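You operate a simulated robot arm through the tools that you are given. There is no shell and no other tool. Be economical: measure what you need, move in short steps, check, and stop when the job is done.

You are at the controls of a simulated two-armed robot. One attempt, no reset.

TASK
Stop the rollers and level the section with levelling knob two.
Fine: bring the bubble between its marks, lock the knob again, leave knob one and its lock alone.
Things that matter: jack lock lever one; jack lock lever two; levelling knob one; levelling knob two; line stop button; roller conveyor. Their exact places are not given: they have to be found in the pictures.

The check looks at the end state, three seconds after you hand in, the way a careful person would. Anything else that was tipped, shoved, dropped, spilled or broken makes it a failure.

THE ROBOT
Two 7-joint arms with two-finger parallel grippers on one trunk, on a base that drives. Base frame: it is fixed to the floor where the robot stands at the start and does not move with it; the origin is under the middle of the robot, x ahead of it, y to its left, z up. Lengths are in mm, angles in rad, forces in N, time in s.
The left shoulder is at the start at [50, 165, 1205], the right one opposite. With the tool pointing down near the work surface each hand reaches from about 100 to 660 mm from the robot's upright axis, wherever it stands, measured 20 degrees to its own side. Places, roughly: jack lock lever one [700, 400, 500]; jack lock lever two [1000, 1600, 500]; levelling knob one [600, 400, 500]; levelling knob two [1100, 1600, 500]; line stop button [400, 0, 1200]; roller conveyor [1500, 1000, 500]. Payload 3.91 kg a hand.
The TCP of each hand is the grasp point between the finger pads, 30 mm short of the fingertips. In the tool frame z runs along the fingers and y along their closing line. Largest opening 110 mm; finger width 20, thickness 10; the body of the gripper, 48 by 112 mm, starts 55 mm behind the TCP.
Orientation is that of the tool frame in the base frame, as a unit quaternion [w, x, y, z]. With the fingers straight down and closing along the base's y, the tool's x points along the base's -x, its y along +y and its z along -z.

THE INTERFACE
- The arms move only by the tool arm_command. It takes "left_increments", "right_increments" or both (then of equal length, played together; a hand with none holds still); each is one flat list of numbers, 7 for each row, row after row: the shift along the tool's x, y, z in units of 40 mm (1.0 is 40 mm), then the turn, a rotation vector about the tool's x, y, z in units of 4 degrees (1.0 is 4 degrees), then the closure, from 0 (fully open) to 1 (shut). In form: [tx, ty, tz, wx, wy, wz, fingers, tx, ty, tz, wx, wy, wz, fingers, ...]. A call has 1 to 8 rows; each row shifts and turns the commanded pose from where the row before left it, along the tool's axes as they then stand. A call with a number of a shift or a turn outside -1 to 1 is refused whole. Rows are played at 5 a second. More than 50 mm and 0.15 rad between two rows, or a gripper value outside its range, and nothing of the call is played. A pose out of reach is approached as far as the arm can. The call stops where the force on the tool passes 80 N (or 10 N more than at its start, if that is more) or the arm is blocked; 0.2 s more then pass. Each finger travels about 45 mm/s and halts on what it meets, pressing with about 35 N; the grip force reading is that of the motor and also rises with nothing between the fingers. The clock runs only during rows and for 0.2 s after the last one: add rows that do not move to give the fingers time. It gives the time, the measured TCP pose, the force on the tool (base axes), the opening and the grip force at its end, in the units of the frame above (readings bear some noise), with the torque about the TCP (base axes, N m) and any sound that the robot's microphone picked up.
- Cameras (640 x 400 px; columns grow to the right, rows downward): "scene" is now at [123.8, 7.4, 1407.7]; the picture's right is [0.06, -1.00, 0.00], its down [-0.27, -0.02, -0.96] and it looks along [0.96, 0.06, -0.27] (base axes); focal length 214 px, centre (320, 200). "left" rides on the left gripper at [72, -17, -103] in its tool frame; the picture's right is [0.23, 0.97, 0.00], its down [-0.76, 0.18, -0.62] and it looks along [-0.61, 0.14, 0.78] (tool axes); focal length 222 px, centre (320, 200). "right" rides on the right gripper at [72, 17, -103] in its tool frame; the picture's right is [-0.23, 0.97, 0.00], its down [-0.76, -0.18, -0.62] and it looks along [-0.61, -0.14, 0.78] (tool axes); focal length 222 px, centre (320, 200).
- grab_frame(camera): a new picture of that camera. The clock stands still meanwhile.
- lift_body(by): slides the trunk up (or, below 0, down) by that many mm; the arms and the scene camera ride with it, the base frame stays. It gives what a move gives, with no picture.
- steer(legs): drives the robot by 1 to 6 legs, each [ahead, left, turn to the left] in mm, mm and rad, along the robot's own axes; the way and the turn of a leg run together, so that a leg with both is an arc; at most 1500 mm and 3.142 rad a leg. The arms and the cameras ride along, it lands a little off, and it stops where it bumps. It gives what a move gives.
- head_to(pan, tilt): turns the head with the scene camera to pan (to the left, within 1.396 rad either way) and tilt (down, from -0.506 to 1.204), counted from straight ahead of the robot. It gives what a move gives.
- pixel_to_xyz(camera, pixels): for up to 12 pixels [column, row] of the newest picture of that camera ("zoom" is the newest enlarged one), the place [x, y, z] in the base frame of the surface seen there, good to about 2 mm. The clock stands still meanwhile.
- enlarge(camera, box): a new picture of the part [left, top, right, bottom] of that camera's present view, enlarged. The clock stands still meanwhile.
- close_job(): hands the job in; it is judged then, once.

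Go step by step. Measure first, check grasps and placings, and put right what went wrong. The budget is 80 turns and 58 pictures, counting those below and the enlarged ones. Unless the task says otherwise, let go and move clear before handing in, and close with one line.

The tools are called after "Call:" as a command line: name --argument value ..., lists and objects as JSON in quotes. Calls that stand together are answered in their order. arm_command: Moves the arms, as the interface text tells. Its arguments: {"type":"object","properties":{"left_increments":{"type":"array"},"right_increments":{"type":"array"}},"required":[]} The other tools are called the same way: lift_body (by) slides the trunk up or down; steer (legs) drives the base; head_to (pan, tilt) turns the head that bears the scene camera; grab_frame (camera) takes a picture; pixel_to_xyz (camera, pixels) gives the place of the surface under pixels of a picture; enlarge (camera, box) takes an enlarged picture of a part of a camera's view; close_job () hands the job in.

At the start:

```text
clock: 0.0
left_position: [379.1, 171.9, 1368.0]
left_ee_rot: [0.0, 0.0, 1.0, 0.0]
left_ft_force: [0.6, 0.0, 0.1]
left_ft_torque: [-0.01, -0.01, 0.01]
left_width: 110.0
left_grip_force: 0.0
right_position: [328.5, -125.8, 1370.8]
right_ee_rot: [-0.001, 0.001, 1.0, 0.0]
right_ft_force: [-0.4, 1.2, 0.4]
right_ft_torque: [0.03, 0.01, -0.04]
right_width: 110.2
right_grip_force: 0.1
trunk travel left (down, up): [-425.0, 78.0]
robot x, y, heading: [-5.3, 1.8, 0.003]
head pan, tilt: [0.061, 0.269]
```

scene: 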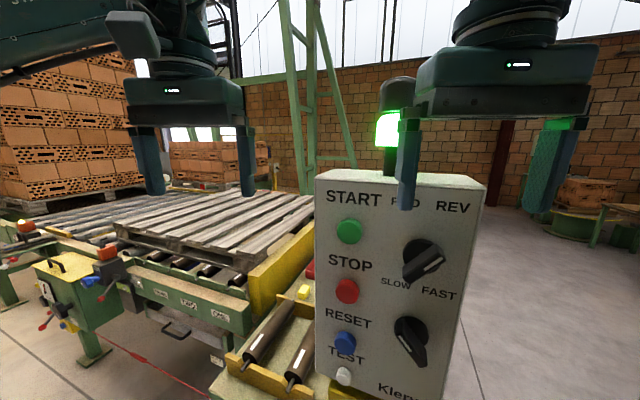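
right: 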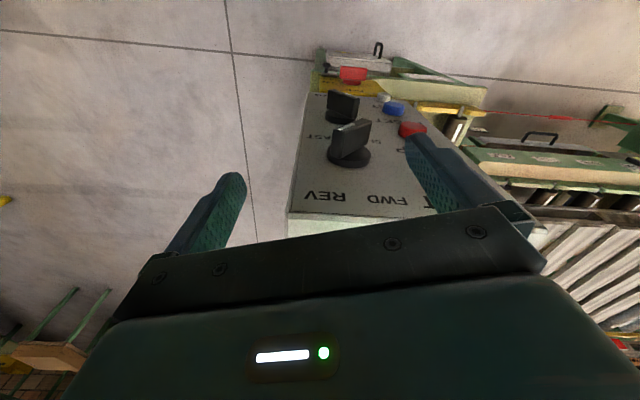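
left: 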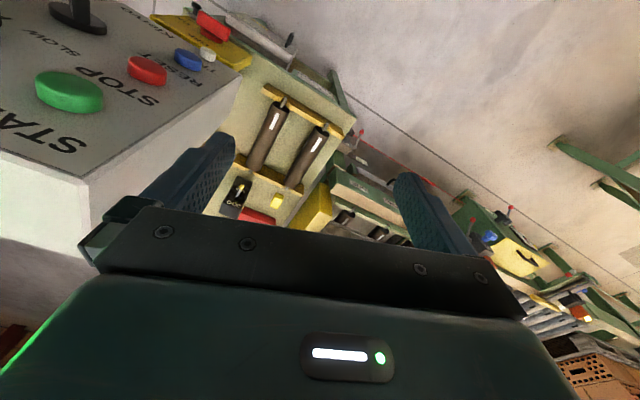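

The scene picture shows a control box with the red STOP button at about (346,291). I measure it and the panel around it, plus other landmarks.

Call:
pixel_to_xyz --camera "scene" --pixels '[[346, 291], [349, 231], [370, 310], [370, 220], [420, 300], [340, 185], [460, 190], [100, 270], [70, 300], [20, 240], [190, 265], [300, 290]]'

Call:
enlarge --camera "scene" --box '[0, 200, 320, 400]'

```text
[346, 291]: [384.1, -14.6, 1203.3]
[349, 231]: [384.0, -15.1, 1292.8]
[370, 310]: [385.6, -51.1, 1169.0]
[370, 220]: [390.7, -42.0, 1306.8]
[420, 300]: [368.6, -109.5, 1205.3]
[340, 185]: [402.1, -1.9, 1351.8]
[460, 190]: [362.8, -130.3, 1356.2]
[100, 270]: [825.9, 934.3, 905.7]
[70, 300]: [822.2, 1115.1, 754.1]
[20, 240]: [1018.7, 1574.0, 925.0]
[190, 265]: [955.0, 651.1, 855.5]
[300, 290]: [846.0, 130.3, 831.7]
```

```text
2.00 times, centred on (160, 300) of scene
```

zoom: 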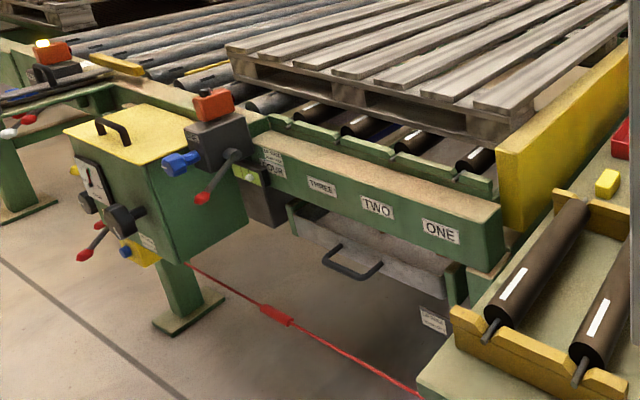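

The STOP button is at about [384,-15,1203] on a panel whose outward normal is roughly (-0.96,0.29,0). I back off to get room for turning the left hand to point forward.

Call:
steer --legs '[[-250, 0, 0]]'

Call:
arm_command --left_increments '[0, 0, 0, 0, -1, 0, 1, 0, 0, 0, 0, -1, 0, 1, 0, 0, 0, 0, -1, 0, 1, 0, 0, 0, 0, -1, 0, 1, 0, 0, 0, 0, -1, 0, 1, 0, 0, 0, 0, -1, 0, 1, 0, 0, 0, 0, -1, 0, 1, 0, 0, 0, 0, -1, 0, 1]'

```text
clock: 1.9
left_position: [118.7, 170.5, 1368.2]
left_ee_rot: [0.0, 0.003, 1.0, 0.0]
left_ft_force: [0.5, 0.4, -0.6]
left_ft_torque: [-0.02, 0.01, 0.0]
left_width: 109.8
left_grip_force: 0.0
right_position: [67.3, -126.6, 1370.6]
right_ee_rot: [-0.001, 0.002, 1.0, 0.0]
right_ft_force: [-0.7, 0.5, 1.1]
right_ft_torque: [0.02, -0.03, -0.02]
right_width: 110.2
right_grip_force: 0.1
trunk travel left (down, up): [-425.0, 78.0]
robot x, y, heading: [-262.4, 3.1, -0.005]
head pan, tilt: [0.061, 0.269]
```

```text
clock: 3.7
left_position: [118.7, 171.4, 1367.7]
left_ee_rot: [0.277, 0.002, 0.961, 0.0]
left_ft_force: [0.6, -0.1, 0.5]
left_ft_torque: [0.0, -0.06, 0.0]
left_width: 0.2
left_grip_force: 34.5
right_position: [66.8, -126.8, 1371.3]
right_ee_rot: [0.0, 0.002, 1.0, 0.0]
right_ft_force: [0.7, -0.1, 0.3]
right_ft_torque: [-0.04, 0.02, -0.02]
right_width: 110.0
right_grip_force: 0.1
trunk travel left (down, up): [-425.0, 78.0]
robot x, y, heading: [-260.0, 1.4, -0.004]
head pan, tilt: [0.061, 0.269]
```

The negative y-turn tips the fingers forward as wanted (now 32° up from straight down). I continue to horizontal.

Call:
arm_command --left_increments '[0, 0, 0, 0, -1, 0, 1, 0, 0, 0, 0, -1, 0, 1, 0, 0, 0, 0, -1, 0, 1, 0, 0, 0, 0, -1, 0, 1, 0, 0, 0, 0, -1, 0, 1, 0, 0, 0, 0, -1, 0, 1, 0, 0, 0, 0, -1, 0, 1, 0, 0, 0, 0, -1, 0, 1]'

Call:
arm_command --left_increments '[0, 0, 0, 0, -1, 0, 1, 0, 0, 0, 0, -1, 0, 1, 0, 0, 0, 0, -1, 0, 1, 0, 0, 0, 0, -1, 0, 1, 1, 0, 0, 0, -1, 0, 1, 1, 0, 0, 0, -1, 0, 1, 1, 0, 0, 0, 0, 0, 1, 1, 0, 0, 0, 0, 0, 1]'

Call:
grab_frame --camera "scene"

```text
clock: 5.5
left_position: [119.0, 170.4, 1369.3]
left_ee_rot: [0.53, 0.002, 0.848, -0.001]
left_ft_force: [0.6, -0.5, 0.9]
left_ft_torque: [0.01, 0.03, 0.01]
left_width: 0.2
left_grip_force: 34.8
right_position: [67.1, -127.3, 1370.5]
right_ee_rot: [0.0, 0.003, 1.0, -0.001]
right_ft_force: [-0.3, -0.1, -0.1]
right_ft_torque: [0.0, -0.03, 0.0]
right_width: 110.1
right_grip_force: 0.1
trunk travel left (down, up): [-425.0, 78.0]
robot x, y, heading: [-261.2, -0.4, -0.006]
head pan, tilt: [0.061, 0.269]
```

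```text
clock: 7.3
left_position: [177.3, 133.3, 1260.7]
left_ee_rot: [0.695, 0.002, 0.719, -0.002]
left_ft_force: [-0.1, -0.5, -0.5]
left_ft_torque: [0.03, 0.01, 0.03]
left_width: 0.0
left_grip_force: 34.9
left hand out of reach, approached as far as the arm can: row 5, 6, 7, 8
right_position: [67.7, -125.7, 1370.4]
right_ee_rot: [0.0, 0.002, 1.0, 0.0]
right_ft_force: [0.0, 0.7, -0.5]
right_ft_torque: [0.02, -0.02, -0.01]
right_width: 109.9
right_grip_force: 0.0
trunk travel left (down, up): [-425.0, 78.0]
robot x, y, heading: [-263.5, 3.6, -0.008]
head pan, tilt: [0.061, 0.269]
```

```text
53 pictures are left
```

scene: 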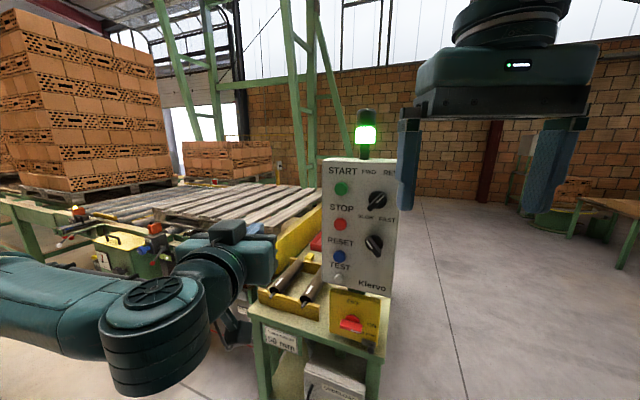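

The hand points forward but is near the inner reach limit. I move it ahead and yaw it right toward the panel normal.

Call:
arm_command --left_increments '[0, 0, 1, 0, 0, 0, 1, 0, 0, 1, 1, 0, 0, 1, 0, -0.5, 0.5, 1, 0, 0, 1, 0, -0.5, 0.5, 1, 0, 0, 1, 0, -0.5, 0, 1, 0, 0, 1]'

```text
clock: 8.5
left_position: [291.5, 91.0, 1268.4]
left_ee_rot: [0.685, 0.099, 0.714, -0.102]
left_ft_force: [-0.5, -0.3, 0.3]
left_ft_torque: [-0.01, 0.01, 0.02]
left_width: 0.0
left_grip_force: 35.2
left hand out of reach, approached as far as the arm can: row 4, 5
right_position: [68.4, -124.4, 1370.0]
right_ee_rot: [0.0, 0.003, 1.0, -0.001]
right_ft_force: [-0.4, 0.4, -0.3]
right_ft_torque: [0.01, 0.02, -0.01]
right_width: 109.9
right_grip_force: 0.1
trunk travel left (down, up): [-425.0, 78.0]
robot x, y, heading: [-262.0, -2.3, 0.001]
head pan, tilt: [0.061, 0.269]
```

The arm is limited there, so I use the trunk and base: lower 65 mm and shift right about 85 mm.

Call:
lift_body --by -65

Call:
steer --legs '[[0, -80, 0]]'

Call:
grab_frame --camera "scene"

Call:
grab_frame --camera "left"

```text
clock: 9.5
left_position: [290.0, 90.1, 1202.5]
left_ee_rot: [0.686, 0.099, 0.714, -0.101]
left_ft_force: [-0.4, -0.1, 0.2]
left_ft_torque: [0.02, -0.02, 0.0]
left_width: 0.2
left_grip_force: 34.5
right_position: [68.2, -126.1, 1306.0]
right_ee_rot: [0.0, 0.002, 1.0, 0.001]
right_ft_force: [0.1, -0.3, -0.4]
right_ft_torque: [0.0, 0.04, 0.0]
right_width: 110.1
right_grip_force: 0.0
trunk travel left (down, up): [-360.0, 143.0]
robot x, y, heading: [-259.2, -0.4, -0.006]
head pan, tilt: [0.061, 0.269]
```

```text
clock: 10.9
left_position: [290.0, 7.3, 1201.9]
left_ee_rot: [0.686, 0.098, 0.714, -0.101]
left_ft_force: [0.4, 0.4, 0.7]
left_ft_torque: [0.0, -0.01, 0.04]
left_width: 0.1
left_grip_force: 35.3
right_position: [66.7, -208.1, 1304.5]
right_ee_rot: [0.001, 0.003, 1.0, 0.0]
right_ft_force: [0.7, 0.3, -0.2]
right_ft_torque: [0.01, -0.01, 0.03]
right_width: 109.9
right_grip_force: 0.1
trunk travel left (down, up): [-360.0, 143.0]
robot x, y, heading: [-260.2, -83.8, -0.007]
head pan, tilt: [0.061, 0.269]
```

```text
52 pictures are left
```

scene: 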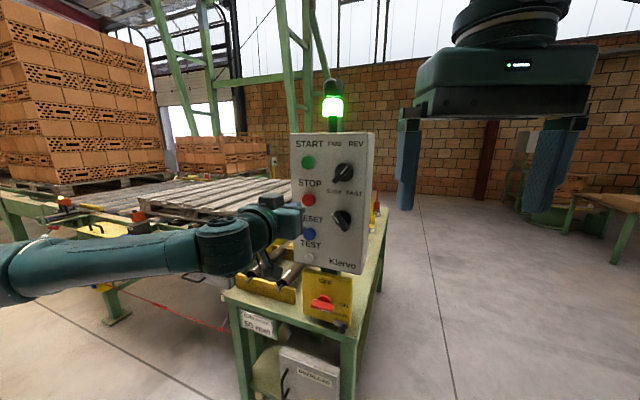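

```text
51 pictures are left
```

left: 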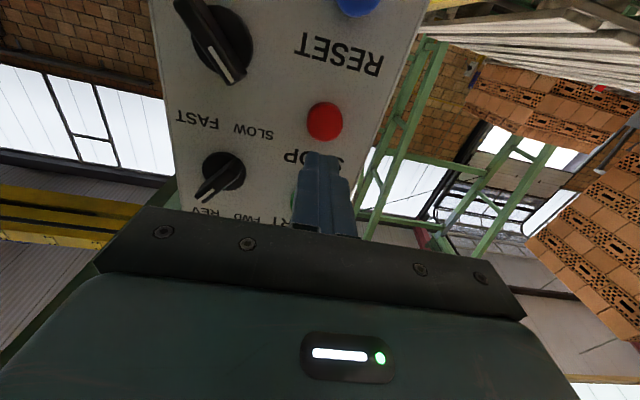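

The fingertips sit ahead of STOP at left-camera (324,121). I measure the button there to compute the press line.

Call:
pixel_to_xyz --camera "left" --pixels '[[324, 121], [355, 125], [290, 130], [324, 155]]'

Call:
pixel_to_xyz --camera "scene" --pixels '[[309, 200], [330, 185]]'

```text
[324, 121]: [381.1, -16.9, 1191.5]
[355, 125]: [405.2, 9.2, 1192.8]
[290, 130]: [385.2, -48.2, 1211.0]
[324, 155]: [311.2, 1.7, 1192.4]
```

```text
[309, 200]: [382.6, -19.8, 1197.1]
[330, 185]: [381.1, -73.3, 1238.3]
```

The tool axis line meets the button within ~3 mm ([382,-17,1197]). I push along tool z until the tip presses.

Call:
arm_command --left_increments '[0, 0, 0.8, 0, 0, 0, 1, 0, 0, 0.7, 0, 0, 0, 1, 0, 0, 0.15, 0, 0, 0, 1, 0, 0, 0.15, 0, 0, 0, 1, 0, 0, 0.1, 0, 0, 0, 1]'

Call:
grab_frame --camera "scene"

```text
clock: 12.1
left_position: [365.5, 5.5, 1201.5]
left_ee_rot: [0.685, 0.1, 0.714, -0.102]
left_ft_force: [-16.7, 1.7, -0.9]
left_ft_torque: [0.02, -0.03, -0.18]
left_width: 0.0
left_grip_force: 34.8
left hand out of reach, approached as far as the arm can: row 1, 2
right_position: [64.4, -207.7, 1306.0]
right_ee_rot: [0.0, 0.002, 1.0, 0.0]
right_ft_force: [-0.8, 0.2, -0.3]
right_ft_torque: [-0.01, 0.01, -0.01]
right_width: 110.4
right_grip_force: 0.1
trunk travel left (down, up): [-360.0, 143.0]
robot x, y, heading: [-259.5, -81.3, -0.004]
head pan, tilt: [0.061, 0.269]
heard: click
```

```text
50 pictures are left
```

scene: 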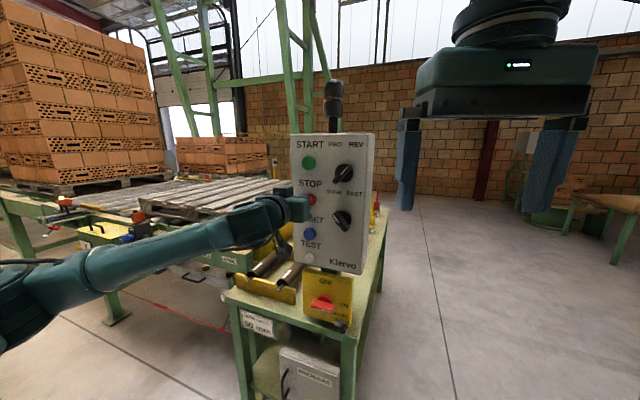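

Click heard and the tower lamp went dark: the line is stopped. I back off and drive left toward station two, looking from afar first.

Call:
steer --legs '[[-200, 0, 0], [0, 1000, 0]]'

Call:
head_to --pan -0.2 --tilt 0.4

Call:
grab_frame --camera "scene"

```text
clock: 22.3
left_position: [180.7, 980.9, 1201.2]
left_ee_rot: [0.683, 0.105, 0.714, -0.108]
left_ft_force: [-0.5, 0.4, -0.2]
left_ft_torque: [0.03, 0.03, 0.03]
left_width: 0.0
left_grip_force: 34.9
right_position: [-124.0, 772.0, 1305.8]
right_ee_rot: [0.001, 0.01, 1.0, 0.0]
right_ft_force: [-0.1, -0.4, 0.0]
right_ft_torque: [0.01, 0.04, -0.01]
right_width: 110.1
right_grip_force: 0.0
trunk travel left (down, up): [-360.0, 143.0]
robot x, y, heading: [-446.7, 906.5, -0.02]
head pan, tilt: [0.061, 0.269]
```

```text
clock: 23.1
left_position: [179.6, 981.5, 1201.1]
left_ee_rot: [0.684, 0.104, 0.714, -0.106]
left_ft_force: [-0.1, -0.5, 0.7]
left_ft_torque: [0.0, 0.01, 0.0]
left_width: 0.0
left_grip_force: 35.1
right_position: [-124.0, 773.0, 1304.9]
right_ee_rot: [0.0, 0.011, 1.0, 0.0]
right_ft_force: [0.2, 0.0, -0.3]
right_ft_torque: [0.02, -0.01, 0.04]
right_width: 110.0
right_grip_force: 0.1
trunk travel left (down, up): [-360.0, 143.0]
robot x, y, heading: [-449.6, 904.1, -0.026]
head pan, tilt: [-0.201, 0.4]
```

```text
49 pictures are left
```

scene: 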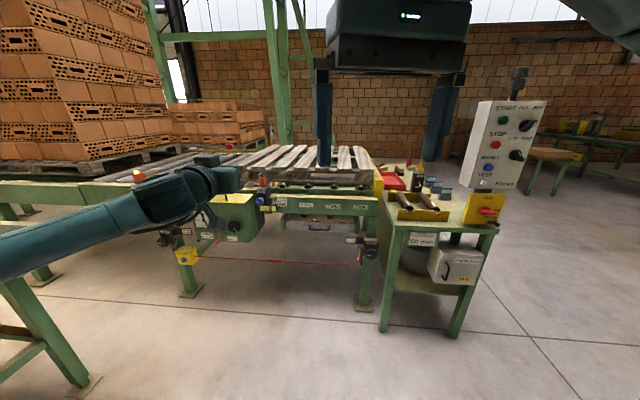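

The picture shows mechanisms on the legs at (365,245) and (185,255), and something close at lower left (40,330). I enlarge and pan left.

Call:
enlarge --camera "scene" --box '[150, 170, 400, 320]'

Call:
pixel_to_xyz --camera "scene" --pixels '[[367, 252], [187, 257], [30, 330], [95, 380], [20, 285], [60, 260], [190, 290]]'

Call:
head_to --pan 0.7 --tilt 0.5

Call:
grab_frame --camera "scene"

```text
2.56 times, centred on (275, 245) of scene
```

zoom: 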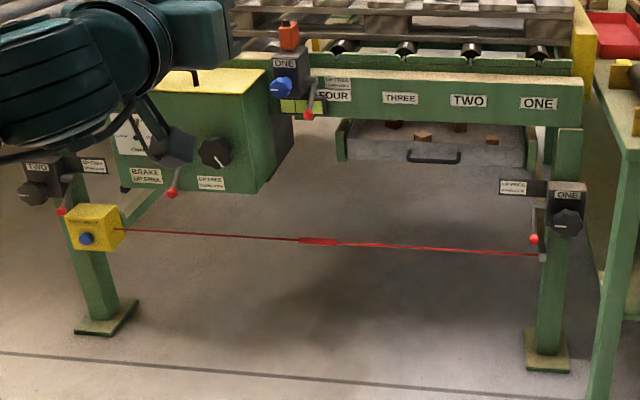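

```text
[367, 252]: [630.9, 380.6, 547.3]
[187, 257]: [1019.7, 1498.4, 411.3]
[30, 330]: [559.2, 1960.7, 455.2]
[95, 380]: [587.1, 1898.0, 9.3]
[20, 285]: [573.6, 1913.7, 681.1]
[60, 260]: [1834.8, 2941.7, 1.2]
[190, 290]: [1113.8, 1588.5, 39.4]
```

```text
clock: 24.2
left_position: [180.4, 979.8, 1201.6]
left_ee_rot: [0.684, 0.105, 0.714, -0.107]
left_ft_force: [0.1, 0.5, 0.6]
left_ft_torque: [-0.04, 0.02, -0.04]
left_width: 0.0
left_grip_force: 35.3
right_position: [-125.2, 772.8, 1304.9]
right_ee_rot: [0.0, 0.011, 1.0, 0.0]
right_ft_force: [0.1, -0.6, 0.0]
right_ft_torque: [0.0, -0.02, 0.0]
right_width: 109.9
right_grip_force: 0.0
trunk travel left (down, up): [-360.0, 143.0]
robot x, y, heading: [-452.0, 900.6, -0.021]
head pan, tilt: [0.7, 0.499]
```

```text
47 pictures are left
```

scene: 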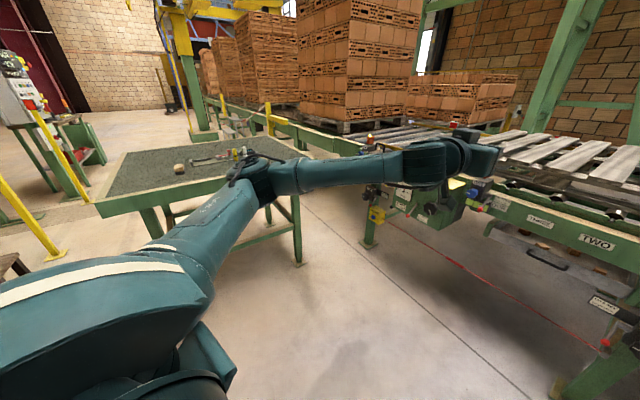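

The jacks are labelled: ONE on the right leg at about [631,381,547] and TWO on the left leg near [1020,1600,5xx]; a table stands near [580,1900]. I measure the table and drive nearer.

Call:
pixel_to_xyz --camera "scene" --pixels '[[100, 205], [140, 155], [230, 185], [285, 190], [180, 168], [300, 262], [378, 215], [365, 190], [230, 150]]'

Call:
steer --legs '[[500, 450, 0], [0, 0, -0.28]]'

Call:
head_to --pan 0.2 --tilt 0.6

Call:
grab_frame --camera "scene"

```text
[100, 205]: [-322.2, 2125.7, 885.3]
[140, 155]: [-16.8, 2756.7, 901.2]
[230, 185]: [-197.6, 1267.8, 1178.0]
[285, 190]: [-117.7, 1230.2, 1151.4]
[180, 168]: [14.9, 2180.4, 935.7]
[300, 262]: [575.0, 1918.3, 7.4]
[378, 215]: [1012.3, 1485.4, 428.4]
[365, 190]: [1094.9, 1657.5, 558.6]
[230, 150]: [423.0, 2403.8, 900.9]
```

```text
clock: 29.6
left_position: [667.1, 1247.0, 1201.4]
left_ee_rot: [0.662, 0.202, 0.693, -0.2]
left_ft_force: [-0.5, 0.3, -0.3]
left_ft_torque: [0.01, 0.01, 0.02]
left_width: 0.0
left_grip_force: 34.7
right_position: [317.0, 1129.5, 1305.2]
right_ee_rot: [0.0, 0.148, 0.989, -0.001]
right_ft_force: [-0.1, 0.0, -0.4]
right_ft_torque: [0.02, 0.02, 0.0]
right_width: 110.0
right_grip_force: 0.1
trunk travel left (down, up): [-360.0, 143.0]
robot x, y, heading: [37.2, 1346.8, -0.299]
head pan, tilt: [0.7, 0.499]
```

```text
clock: 30.6
left_position: [668.0, 1247.6, 1201.4]
left_ee_rot: [0.662, 0.202, 0.693, -0.2]
left_ft_force: [-0.3, -0.5, -0.3]
left_ft_torque: [-0.01, 0.01, 0.01]
left_width: 0.3
left_grip_force: 35.2
right_position: [317.4, 1130.3, 1304.8]
right_ee_rot: [0.0, 0.148, 0.989, 0.0]
right_ft_force: [1.3, -0.1, 0.3]
right_ft_torque: [0.0, 0.0, -0.01]
right_width: 110.2
right_grip_force: 0.1
trunk travel left (down, up): [-360.0, 143.0]
robot x, y, heading: [42.8, 1349.2, -0.294]
head pan, tilt: [0.201, 0.6]
```

```text
46 pictures are left
```

scene: 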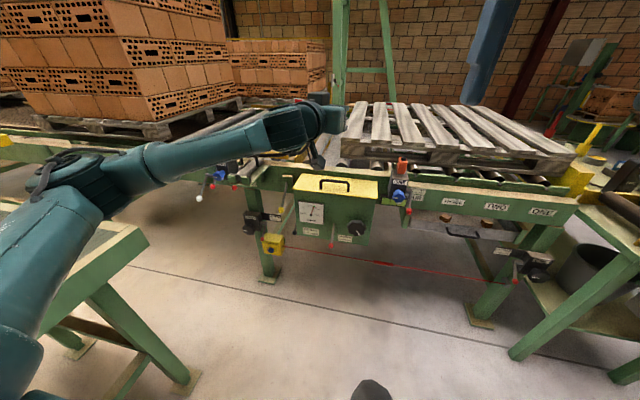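

Jack two is on the leg at (255,225). I enlarge the region to find lever, knob, labels and bubble.

Call:
enlarge --camera "scene" --box '[190, 150, 430, 300]'

Call:
enlarge --camera "scene" --box '[230, 190, 310, 270]'

Call:
pixel_to_xyz --camera "zoom" --pixels '[[200, 200]]'

```text
2.67 times, centred on (310, 225) of scene
```

zoom: 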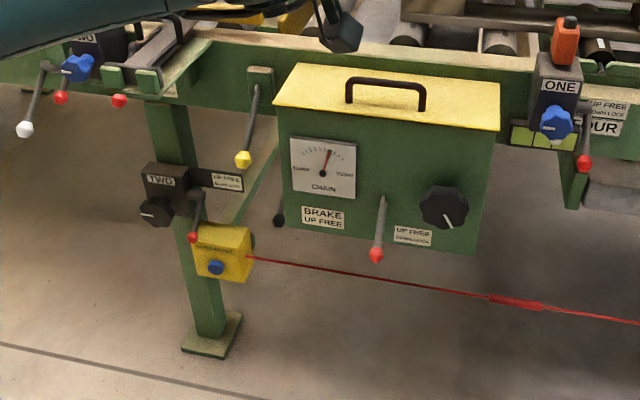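

```text
5.00 times, centred on (270, 230) of scene
```

zoom: 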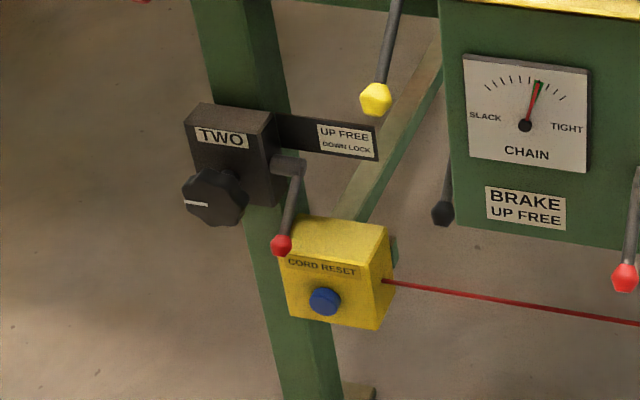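

```text
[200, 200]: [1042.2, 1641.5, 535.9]
```

Jack TWO: knob at zoom (214,196), lever hub (285,165), red tip (282,243), label "UP FREE / DOWN LOCK", so it's locked now; the bubble vial is the yellow-green piece on the beam near (390,202). I measure these and enlarge the vial.

Call:
pixel_to_xyz --camera "zoom" --pixels '[[214, 196], [235, 190], [220, 140], [250, 160], [285, 165], [302, 170], [291, 205], [281, 245], [340, 140], [335, 235], [325, 300], [376, 98]]'

Call:
enlarge --camera "scene" --box '[370, 185, 420, 215]'

Call:
pixel_to_xyz --camera "zoom" --pixels '[[200, 220], [260, 220], [320, 200]]'

```text
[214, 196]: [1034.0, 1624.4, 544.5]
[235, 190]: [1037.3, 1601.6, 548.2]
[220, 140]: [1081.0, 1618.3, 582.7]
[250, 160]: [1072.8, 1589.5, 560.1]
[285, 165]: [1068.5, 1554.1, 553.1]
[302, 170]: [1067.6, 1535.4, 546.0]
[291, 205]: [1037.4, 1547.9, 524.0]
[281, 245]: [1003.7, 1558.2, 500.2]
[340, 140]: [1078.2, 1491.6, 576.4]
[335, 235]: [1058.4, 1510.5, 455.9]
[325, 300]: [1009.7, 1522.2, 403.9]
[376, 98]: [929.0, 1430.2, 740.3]
```

```text
12.80 times, centred on (395, 200) of scene
```

zoom: 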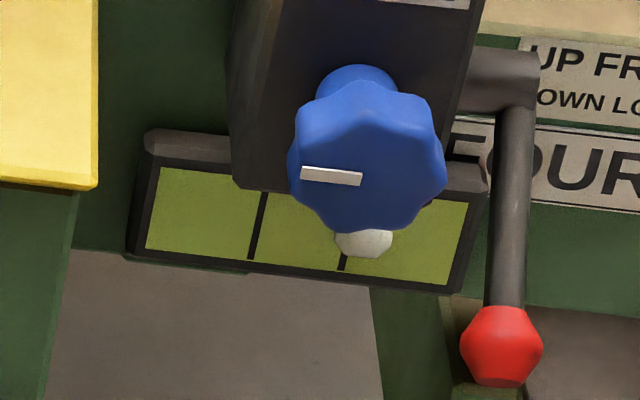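

```text
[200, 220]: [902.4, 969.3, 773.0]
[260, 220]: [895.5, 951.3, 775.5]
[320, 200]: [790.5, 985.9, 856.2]
```

The bubble (zoom (365,243)) sits at/over the right mark, so the left end needs raising, I expect. I now preset the left arm in free space: un-yaw, move left and back, then lower.

Call:
arm_command --left_increments '[0, 0.5, -1, -1, 0, 0, 1, 0, 0.7, -0.7, -1, 0, 0, 1, 0, 0.8, -0.3, -1, 0, 0, 1, 0.5, 0.8, 0, -1, 0, 0, 1, 1, 0.8, 0, 0, 0, 0, 1, 1, 0.6, 0, 0, 0, 0, 1, 1, 0, 0, 0, 0, 0, 1, 1, 0, 0, 0, 0, 0, 1]'

Call:
lift_body --by -355

Call:
grab_frame --camera "scene"

```text
refused: row 5 steps farther than a row can; nothing moved
```

```text
clock: 34.0
left_position: [667.6, 1246.9, 846.2]
left_ee_rot: [0.662, 0.202, 0.693, -0.2]
left_ft_force: [-1.0, 0.8, 0.4]
left_ft_torque: [-0.01, 0.02, -0.01]
left_width: 0.0
left_grip_force: 35.1
right_position: [319.2, 1129.5, 950.0]
right_ee_rot: [0.0, 0.148, 0.989, 0.0]
right_ft_force: [0.3, -0.9, 0.4]
right_ft_torque: [0.01, 0.04, -0.01]
right_width: 109.9
right_grip_force: 0.0
trunk travel left (down, up): [-5.0, 498.0]
robot x, y, heading: [37.9, 1343.6, -0.293]
head pan, tilt: [0.201, 0.6]
```

```text
42 pictures are left
```

scene: 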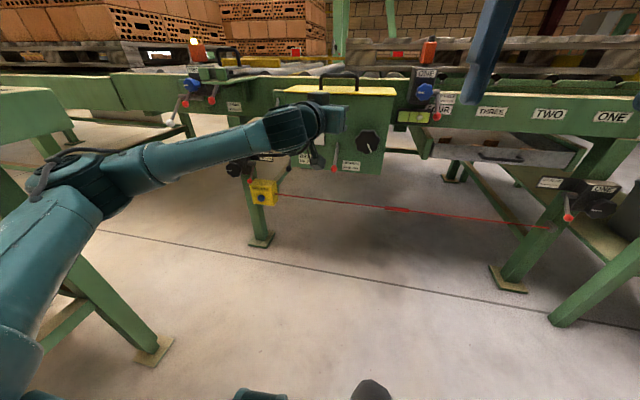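

The trunk is down; my arm call was refused for row size (50 mm total limit). I resend with smaller rows.

Call:
arm_command --left_increments '[0, 0.5, -1, -1, 0, 0, 1, 0, 0.7, -0.7, -1, 0, 0, 1, 0, 0.8, -0.3, -1, 0, 0, 1, 0.5, 0.8, 0, -1, 0, 0, 1, 0.8, 0.8, 0, 0, 0, 0, 1, 1, 0.6, 0, 0, 0, 0, 1, 1, 0, 0, 0, 0, 0, 1, 1, 0, 0, 0, 0, 0, 1]'

Call:
grab_frame --camera "scene"

```text
clock: 35.8
left_position: [639.9, 1407.7, 838.1]
left_ee_rot: [0.681, 0.109, 0.717, -0.102]
left_ft_force: [0.1, 0.2, 0.0]
left_ft_torque: [0.0, 0.0, 0.0]
left_width: 0.0
left_grip_force: 35.2
left hand out of reach, approached as far as the arm can: row 4, 5, 6, 7, 8
right_position: [317.8, 1129.4, 949.9]
right_ee_rot: [0.0, 0.149, 0.989, 0.0]
right_ft_force: [0.3, -0.1, 0.2]
right_ft_torque: [0.01, 0.04, -0.01]
right_width: 109.5
right_grip_force: 0.1
trunk travel left (down, up): [-5.0, 498.0]
robot x, y, heading: [38.1, 1345.6, -0.298]
head pan, tilt: [0.201, 0.6]
```

```text
41 pictures are left
```

scene: 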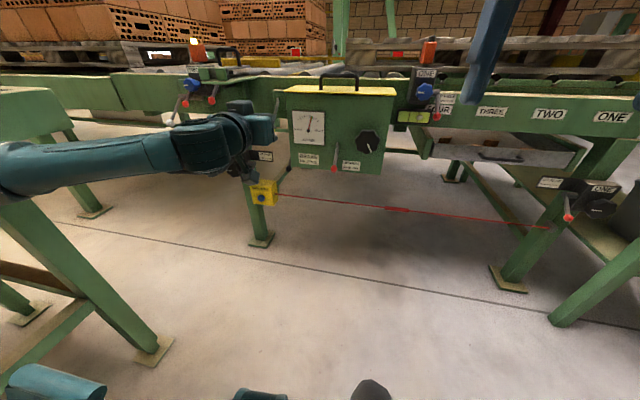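

The hand sits 557 ahead, 235 left and refuses to go lower in this posture. I try extending forward while lowering, which needs less wrist bend.

Call:
arm_command --left_increments '[0, 0, 1, 0, 0, 0, 1, 0.5, 0, 1, 0, 0, 0, 1, 0.7, 0, 0.9, 0, 0, 0, 1, 1, 0, 0.5, 0, 0, 0, 1, 1, 0, 0.5, 0, 0, 0, 1, 1, 0, 0, 0, 0, 0, 1]'

```text
clock: 37.2
left_position: [688.8, 1409.5, 839.1]
left_ee_rot: [0.681, 0.111, 0.717, -0.104]
left_ft_force: [-0.3, -0.5, 0.5]
left_ft_torque: [0.01, -0.02, -0.01]
left_width: 0.0
left_grip_force: 34.9
left hand out of reach, approached as far as the arm can: row 1, 2, 3, 4, 5, 6
right_position: [317.5, 1129.9, 950.7]
right_ee_rot: [0.0, 0.148, 0.989, 0.0]
right_ft_force: [0.0, 0.3, 0.4]
right_ft_torque: [-0.01, 0.01, 0.01]
right_width: 109.7
right_grip_force: 0.0
trunk travel left (down, up): [-5.0, 498.0]
robot x, y, heading: [40.8, 1347.7, -0.296]
head pan, tilt: [0.201, 0.6]
```

Still stuck at z 839, so the posture is joint-limited. I tip the fingers back down ~45° and lower in that attitude.

Call:
arm_command --left_increments '[0, 0, 0, 0, 1, 0, 1, 0, 0, 0, 0, 1, 0, 1, 0, 0, 0, 0, 1, 0, 1, 0, 0, 0, 0, 1, 0, 1, 0, 0, 0, 0, 1, 0, 1, 0, 0, 0, 0, 1, 0, 1, 0, 0, 0, 0, 1, 0, 1, 0, 0, 0, 0, 1, 0, 1]'

Call:
arm_command --left_increments '[0, 0, 0, 0, 1, 0, 1, 0, 0, 0, 0, 1, 0, 1, 0, 0, 0, 0, 1, 0, 1, 0, 0, 0, 0, 1, 0, 1, 0.6, 0, 0.8, 0, 0, 0, 1, 0.6, 0, 0.8, 0, 0, 0, 1, 0.6, 0, 0.8, 0, 0, 0, 1, 0.6, 0, 0.8, 0, 0, 0, 1]'

```text
clock: 39.0
left_position: [688.0, 1407.9, 837.3]
left_ee_rot: [0.46, 0.132, 0.876, -0.068]
left_ft_force: [1.3, -0.4, 0.3]
left_ft_torque: [-0.02, 0.01, -0.02]
left_width: 0.0
left_grip_force: 35.4
right_position: [316.7, 1129.9, 949.8]
right_ee_rot: [-0.001, 0.147, 0.989, 0.0]
right_ft_force: [0.7, 1.0, -0.3]
right_ft_torque: [-0.01, -0.03, 0.01]
right_width: 109.9
right_grip_force: 0.0
trunk travel left (down, up): [-5.0, 498.0]
robot x, y, heading: [37.9, 1343.6, -0.298]
head pan, tilt: [0.201, 0.6]
```

```text
clock: 40.8
left_position: [694.8, 1408.3, 680.1]
left_ee_rot: [0.335, 0.141, 0.93, -0.049]
left_ft_force: [0.2, -0.2, -0.1]
left_ft_torque: [0.02, -0.01, -0.05]
left_width: 0.0
left_grip_force: 35.2
right_position: [317.1, 1129.2, 949.8]
right_ee_rot: [0.001, 0.148, 0.989, 0.0]
right_ft_force: [-0.3, 0.1, 0.1]
right_ft_torque: [0.02, 0.01, 0.01]
right_width: 110.0
right_grip_force: 0.0
trunk travel left (down, up): [-5.0, 498.0]
robot x, y, heading: [36.7, 1345.5, -0.295]
head pan, tilt: [0.201, 0.6]
```

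It moves freely with tilted fingers: now z 680, fingers ~40° forward of down. I lower further to z≈545, then tip back up.

Call:
arm_command --left_increments '[0.6, 0, 0.8, 0, 0, 0, 1, 0.6, 0, 0.8, 0, 0, 0, 1, 0.6, 0, 0.8, 0, 0, 0, 1, 0.6, 0, 0.8, 0, 0, 0, 1]'

Call:
arm_command --left_increments '[0, 0, 0, 0, -1, 0, 1, 0, 0, 0, 0, -1, 0, 1, 0, 0, 0, 0, -1, 0, 1, 0, 0, 0, 0, -1, 0, 1, 0, 0, 0, 0, -1, 0, 1, 0, 0, 0, 0, -1, 0, 1, 0, 0, 0, 0, -1, 0, 1, 0, 0, 0, 0, -1, 0, 1]'

Call:
grab_frame --camera "scene"

```text
clock: 41.8
left_position: [703.4, 1405.4, 521.4]
left_ee_rot: [0.335, 0.14, 0.93, -0.049]
left_ft_force: [-0.3, 0.2, 0.2]
left_ft_torque: [0.0, 0.02, 0.03]
left_width: 0.1
left_grip_force: 35.3
right_position: [316.3, 1129.5, 950.1]
right_ee_rot: [-0.001, 0.148, 0.989, 0.0]
right_ft_force: [0.1, 1.3, -0.1]
right_ft_torque: [0.0, -0.02, -0.01]
right_width: 110.1
right_grip_force: 0.1
trunk travel left (down, up): [-5.0, 498.0]
robot x, y, heading: [39.0, 1346.9, -0.297]
head pan, tilt: [0.201, 0.6]
```

```text
clock: 43.6
left_position: [703.2, 1404.3, 517.6]
left_ee_rot: [0.461, 0.133, 0.875, -0.068]
left_ft_force: [0.1, 0.0, -0.3]
left_ft_torque: [0.0, 0.01, -0.04]
left_width: 0.0
left_grip_force: 35.1
left hand out of reach, approached as far as the arm can: row 5, 6, 7, 8
right_position: [318.4, 1129.0, 949.9]
right_ee_rot: [0.0, 0.147, 0.989, 0.0]
right_ft_force: [0.0, -0.6, 0.4]
right_ft_torque: [0.0, 0.03, -0.01]
right_width: 109.8
right_grip_force: 0.0
trunk travel left (down, up): [-5.0, 498.0]
robot x, y, heading: [37.6, 1344.4, -0.3]
head pan, tilt: [0.201, 0.6]
```

```text
40 pictures are left
```

scene: 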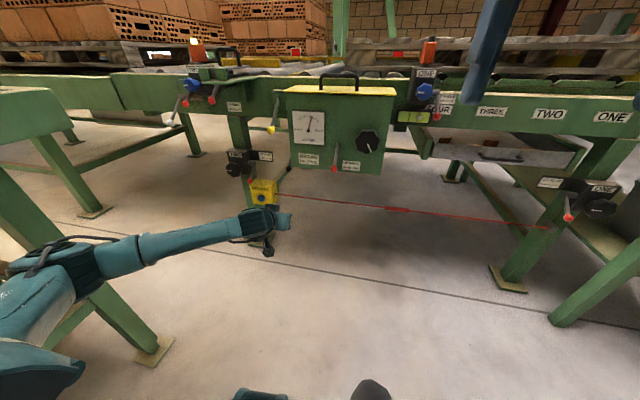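

The hand now points ~35° below horizontal at z 518, which is workable. Before driving I check where the elbow is relative to the table legs.

Call:
pixel_to_xyz --camera "scene" --pixels '[[50, 265], [20, 280], [120, 265], [20, 350], [145, 340], [70, 200], [40, 90], [70, 125], [90, 210]]'

```text
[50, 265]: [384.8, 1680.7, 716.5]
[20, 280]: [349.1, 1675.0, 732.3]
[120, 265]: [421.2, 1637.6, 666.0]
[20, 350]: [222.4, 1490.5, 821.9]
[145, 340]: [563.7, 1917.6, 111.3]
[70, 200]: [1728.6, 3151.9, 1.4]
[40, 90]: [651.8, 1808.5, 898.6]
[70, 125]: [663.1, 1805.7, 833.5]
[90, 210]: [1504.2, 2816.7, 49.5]
```

Table corner is about [655,1807,898]; the elbow (z≈716) will pass below/in front of it, so I approach in two careful legs: ahead 190, then left 140.

Call:
steer --legs '[[190, 0, 0], [0, 140, 0]]'

Call:
head_to --pan 0.5 --tilt 0.55

Call:
grab_frame --camera "scene"

```text
clock: 46.7
left_position: [925.2, 1483.6, 518.9]
left_ee_rot: [0.46, 0.131, 0.875, -0.067]
left_ft_force: [0.4, -1.0, -0.3]
left_ft_torque: [-0.05, 0.03, 0.0]
left_width: 0.1
left_grip_force: 34.6
right_position: [539.9, 1208.5, 950.4]
right_ee_rot: [0.001, 0.147, 0.989, 0.0]
right_ft_force: [0.8, -0.9, 0.4]
right_ft_torque: [-0.02, 0.01, 0.02]
right_width: 110.2
right_grip_force: 0.1
trunk travel left (down, up): [-5.0, 498.0]
robot x, y, heading: [261.3, 1423.6, -0.291]
head pan, tilt: [0.201, 0.6]
```

```text
clock: 47.5
left_position: [925.1, 1485.1, 519.1]
left_ee_rot: [0.46, 0.131, 0.876, -0.067]
left_ft_force: [0.2, -0.2, 0.7]
left_ft_torque: [0.07, 0.01, 0.03]
left_width: 0.0
left_grip_force: 34.8
right_position: [539.9, 1209.2, 951.5]
right_ee_rot: [0.0, 0.147, 0.989, 0.0]
right_ft_force: [0.0, -0.2, 0.5]
right_ft_torque: [-0.04, 0.01, -0.01]
right_width: 109.9
right_grip_force: 0.1
trunk travel left (down, up): [-5.0, 498.0]
robot x, y, heading: [257.7, 1424.8, -0.299]
head pan, tilt: [0.499, 0.55]
```

```text
39 pictures are left
```

scene: 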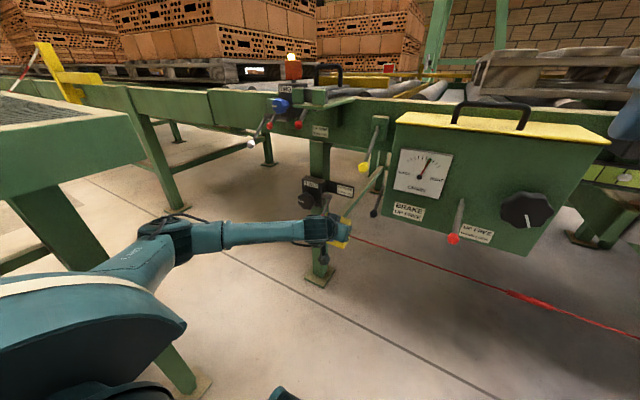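

Clear view now; the jack is at (315,195). I enlarge it and remeasure, plus the elbow and table edge.

Call:
pixel_to_xyz --camera "scene" --pixels '[[160, 225], [110, 255], [125, 320], [140, 150], [125, 165], [40, 240]]'

Call:
enlarge --camera "scene" --box '[270, 160, 370, 260]'

Call:
grab_frame --camera "left"

```text
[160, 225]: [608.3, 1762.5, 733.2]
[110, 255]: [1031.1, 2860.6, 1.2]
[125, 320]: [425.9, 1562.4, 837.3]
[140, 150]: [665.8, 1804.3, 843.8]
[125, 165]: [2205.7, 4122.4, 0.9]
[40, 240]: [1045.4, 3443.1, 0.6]
```

```text
4.00 times, centred on (320, 210) of scene
```

zoom: 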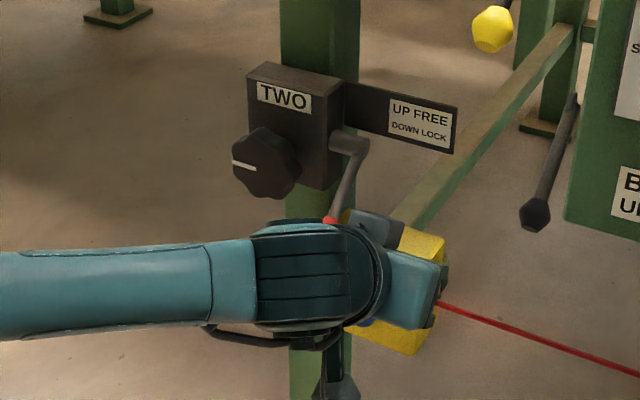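

```text
37 pictures are left
```

left: 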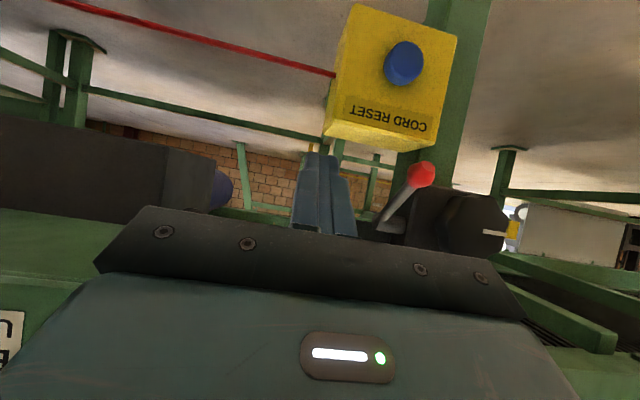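

The left camera shows the ball at (421,175), lever (402,205), knob pointer (493,232) and the reset box. I measure these.

Call:
pixel_to_xyz --camera "left" --pixels '[[421, 175], [402, 208], [478, 210], [490, 233], [470, 240], [403, 62], [430, 140], [345, 130], [340, 80], [320, 160]]'

Call:
pixel_to_xyz --camera "zoom" --pixels '[[245, 165], [266, 130], [266, 195], [290, 165], [310, 165], [350, 145], [348, 180], [331, 219], [310, 80], [345, 45], [345, 20]]'

```text
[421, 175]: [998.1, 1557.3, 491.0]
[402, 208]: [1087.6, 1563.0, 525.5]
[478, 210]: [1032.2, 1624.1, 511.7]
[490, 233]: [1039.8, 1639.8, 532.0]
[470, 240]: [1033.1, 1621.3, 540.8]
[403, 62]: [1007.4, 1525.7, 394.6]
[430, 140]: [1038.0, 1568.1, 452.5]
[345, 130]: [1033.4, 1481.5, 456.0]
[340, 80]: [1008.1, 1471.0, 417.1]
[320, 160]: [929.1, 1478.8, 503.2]
```

```text
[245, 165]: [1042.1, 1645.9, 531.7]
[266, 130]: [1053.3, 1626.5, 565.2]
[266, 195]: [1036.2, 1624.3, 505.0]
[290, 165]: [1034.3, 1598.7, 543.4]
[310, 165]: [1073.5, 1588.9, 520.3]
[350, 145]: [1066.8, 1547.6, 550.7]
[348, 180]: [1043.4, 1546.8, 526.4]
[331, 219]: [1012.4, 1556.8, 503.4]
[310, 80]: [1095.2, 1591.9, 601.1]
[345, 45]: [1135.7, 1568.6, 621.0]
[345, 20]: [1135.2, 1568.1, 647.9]
```

Ball centre ≈[999,1557,493]; the reset box front is ~30 mm behind it. I move the closed fingertips left and down to just below and in front of the ball.

Call:
arm_command --left_increments '[0.33, 0.76, 0.23, 0, 0, 0, 1, 0.33, 0.76, 0.23, 0, 0, 0, 1, 0.33, 0.76, 0.23, 0, 0, 0, 1, 0, 0, 0, 0, 0, 0, 1]'

Call:
grab_frame --camera "left"

```text
clock: 48.5
left_position: [951.6, 1573.3, 470.7]
left_ee_rot: [0.461, 0.13, 0.875, -0.067]
left_ft_force: [-0.2, -0.2, -0.1]
left_ft_torque: [-0.02, -0.02, 0.02]
left_width: 0.0
left_grip_force: 35.0
right_position: [540.0, 1208.5, 949.9]
right_ee_rot: [0.0, 0.148, 0.989, 0.0]
right_ft_force: [0.0, -0.1, 0.4]
right_ft_torque: [0.0, -0.01, -0.02]
right_width: 110.1
right_grip_force: 0.1
trunk travel left (down, up): [-5.0, 498.0]
robot x, y, heading: [259.8, 1424.2, -0.295]
head pan, tilt: [0.499, 0.55]
```

```text
36 pictures are left
```

left: 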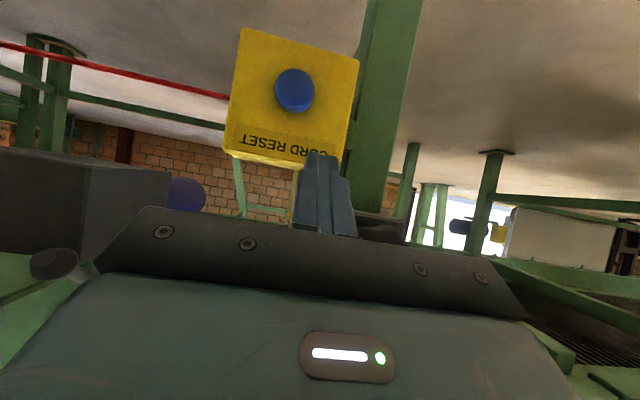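

Lateral is right (l 1784 vs 1782). I advance 38 mm under the ball, then lift.

Call:
arm_command --left_increments '[-0.53, 0, 0.76, 0, 0, 0, 1, -0.4, 0, -0.28, 0, 0, 0, 1, -0.4, 0, -0.28, 0, 0, 0, 1, -0.4, 0, -0.28, 0, 0, 0, 1]'

Call:
enlarge --camera "scene" --box '[270, 160, 370, 260]'

```text
clock: 49.5
left_position: [975.7, 1566.4, 507.0]
left_ee_rot: [0.443, 0.134, 0.884, -0.062]
left_ft_force: [-75.7, 16.5, -23.6]
left_ft_torque: [-0.04, -0.12, 0.13]
left_width: 0.3
left_grip_force: 34.7
right_position: [539.7, 1209.6, 950.1]
right_ee_rot: [-0.001, 0.146, 0.989, -0.001]
right_ft_force: [0.5, 0.2, 0.1]
right_ft_torque: [-0.03, 0.05, 0.02]
right_width: 109.9
right_grip_force: 0.1
trunk travel left (down, up): [-5.0, 498.0]
robot x, y, heading: [258.5, 1426.5, -0.292]
head pan, tilt: [0.499, 0.55]
```

```text
4.00 times, centred on (320, 210) of scene
```

zoom: 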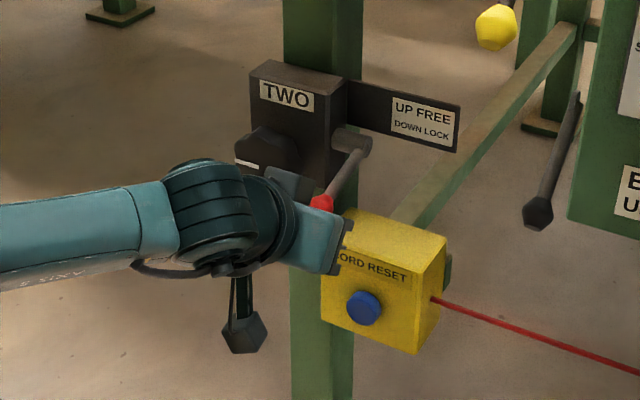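

The sloped fingers jam against the ball: at 45° the lever needs an outward-up pull, so pushing has poor leverage. I back off, and will grip the ball between partly opened fingers instead.

Call:
arm_command --left_increments '[0.0, 0, -0.6, 0, 0, 0, 1, 0, 0, -0.6, 0, 0, 0, 1, 0, 0, 0, 0, 0, 0, 0.6, 0, 0, 0, 0, 0, 0, 0.6]'

Call:
grab_frame --camera "left"

Call:
enlarge --camera "scene" --box '[270, 160, 370, 260]'

```text
clock: 50.5
left_position: [947.5, 1574.1, 557.9]
left_ee_rot: [0.461, 0.131, 0.875, -0.068]
left_ft_force: [0.4, 0.5, 0.5]
left_ft_torque: [0.0, 0.01, -0.03]
left_width: 43.9
left_grip_force: 0.1
right_position: [540.3, 1207.5, 950.1]
right_ee_rot: [0.0, 0.147, 0.989, 0.0]
right_ft_force: [0.0, 0.5, -0.7]
right_ft_torque: [0.02, -0.04, 0.0]
right_width: 109.9
right_grip_force: 0.0
trunk travel left (down, up): [-5.0, 498.0]
robot x, y, heading: [260.2, 1421.5, -0.294]
head pan, tilt: [0.499, 0.55]
```

```text
34 pictures are left
```

left: 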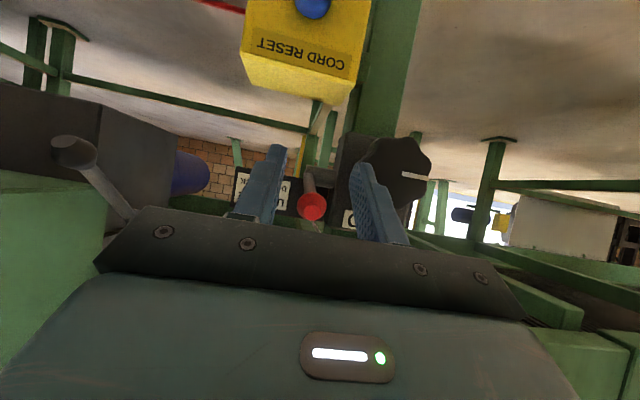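

```text
4.00 times, centred on (320, 210) of scene
```

zoom: 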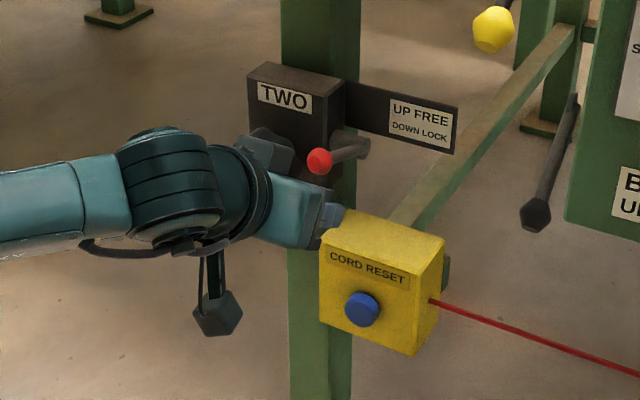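

The lever has risen to roughly horizontal (ball at zoom (320,162)). I measure the ball's place.

Call:
pixel_to_xyz --camera "left" --pixels '[[313, 206], [308, 185]]'

Call:
pixel_to_xyz --camera "zoom" --pixels '[[320, 160], [340, 153], [360, 146]]'

```text
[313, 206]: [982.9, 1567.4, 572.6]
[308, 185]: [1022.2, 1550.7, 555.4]
```

```text
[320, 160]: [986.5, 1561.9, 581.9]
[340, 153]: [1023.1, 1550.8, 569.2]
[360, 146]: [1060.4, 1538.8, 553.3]
```

The ball is at about [990,1562,573], 18° above horizontal. I close the fingers, slip under it and lift further.

Call:
arm_command --left_increments '[0.3, 0, 0.2, 0, 0, 0, 1, 0, 0, 0, 0, 0, 0, 1, -0.28, 0, 0.46, 0, 0, 0, 1, -0.3, 0, 0.46, 0, 0, 0, 1, -0.41, 0, -0.285, 0, 0, 0, 1, -0.41, 0, -0.285, 0, 0, 0, 1, -0.41, 0, -0.285, 0, 0, 0, 1]'

Call:
enlarge --camera "scene" --box '[270, 140, 370, 240]'

```text
clock: 52.1
left_position: [988.8, 1561.8, 587.5]
left_ee_rot: [0.448, 0.132, 0.882, -0.064]
left_ft_force: [-10.0, 0.4, -33.8]
left_ft_torque: [0.12, 0.45, 0.02]
left_width: 0.1
left_grip_force: 35.2
right_position: [542.1, 1211.1, 948.3]
right_ee_rot: [-0.002, 0.147, 0.989, 0.0]
right_ft_force: [-0.4, -0.5, 0.8]
right_ft_torque: [-0.01, -0.01, -0.01]
right_width: 110.2
right_grip_force: 0.1
trunk travel left (down, up): [-5.0, 498.0]
robot x, y, heading: [263.7, 1426.2, -0.298]
head pan, tilt: [0.499, 0.55]
```

```text
4.00 times, centred on (320, 190) of scene
```

zoom: 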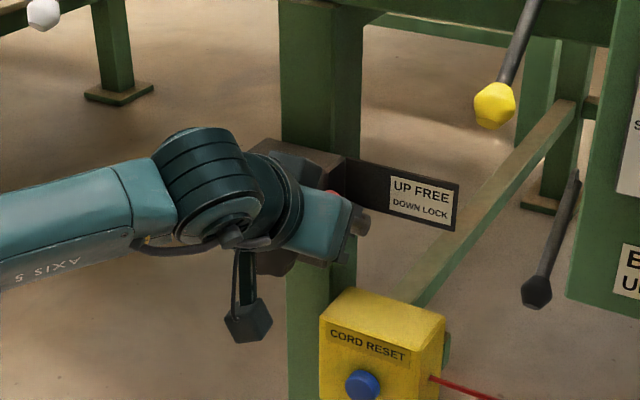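

34 N downward reaction: the lever is being pushed up. I lift a bit more to find the stop.

Call:
arm_command --left_increments '[-0.3, 0, -0.2, 0, 0, 0, 1, -0.3, 0, -0.2, 0, 0, 0, 1]'

```text
clock: 52.7
left_position: [984.2, 1562.3, 591.2]
left_ee_rot: [0.427, 0.134, 0.892, -0.058]
left_ft_force: [-23.1, 3.9, -72.0]
left_ft_torque: [0.24, 1.28, 0.0]
left_width: 0.0
left_grip_force: 34.4
right_position: [543.8, 1210.5, 947.2]
right_ee_rot: [-0.004, 0.147, 0.989, -0.001]
right_ft_force: [-0.4, -0.2, 0.4]
right_ft_torque: [0.0, -0.01, 0.01]
right_width: 109.9
right_grip_force: 0.0
trunk travel left (down, up): [-5.0, 498.0]
robot x, y, heading: [259.7, 1422.5, -0.292]
head pan, tilt: [0.499, 0.55]
```

It is at a stop (72 N). I lower slightly, pull back and look.

Call:
arm_command --left_increments '[0.6, 0, 0.43, 0, 0, 0, 1, 0.43, 0, -0.62, 0, 0, 0, 1, 0.43, 0, -0.62, 0, 0, 0, 1, 0, 0, 0, 0, 0, 0, 1]'

Call:
enlarge --camera "scene" --box '[270, 140, 370, 240]'

Call:
grab_frame --camera "left"

```text
clock: 53.7
left_position: [934.4, 1575.2, 600.5]
left_ee_rot: [0.462, 0.131, 0.875, -0.068]
left_ft_force: [0.2, 0.1, 0.1]
left_ft_torque: [-0.03, -0.01, 0.0]
left_width: 0.0
left_grip_force: 34.9
right_position: [540.3, 1208.9, 951.3]
right_ee_rot: [0.0, 0.147, 0.989, 0.0]
right_ft_force: [-0.2, -0.1, 0.6]
right_ft_torque: [-0.01, -0.01, 0.0]
right_width: 110.0
right_grip_force: 0.0
trunk travel left (down, up): [-5.0, 498.0]
robot x, y, heading: [261.6, 1425.2, -0.297]
head pan, tilt: [0.499, 0.55]
```

```text
4.00 times, centred on (320, 190) of scene
```

zoom: 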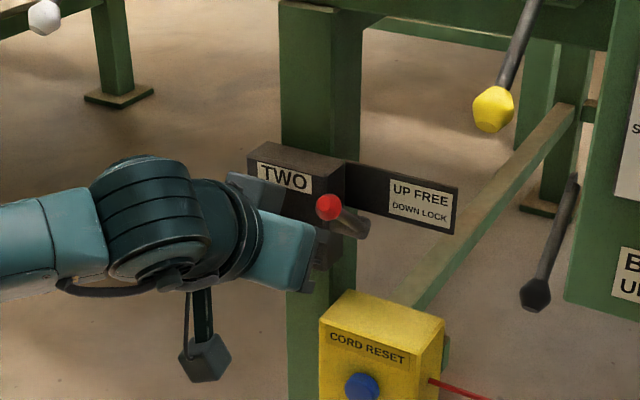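

```text
30 pictures are left
```

left: 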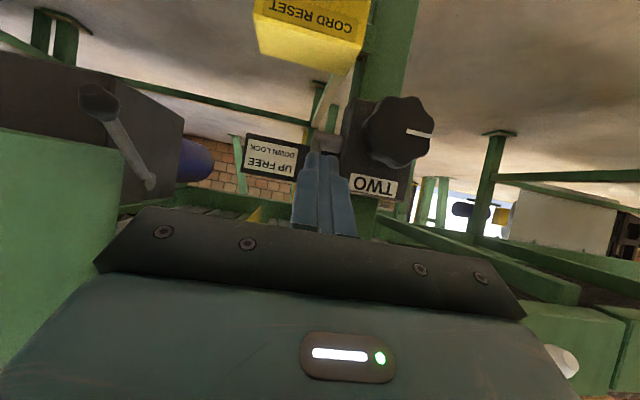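

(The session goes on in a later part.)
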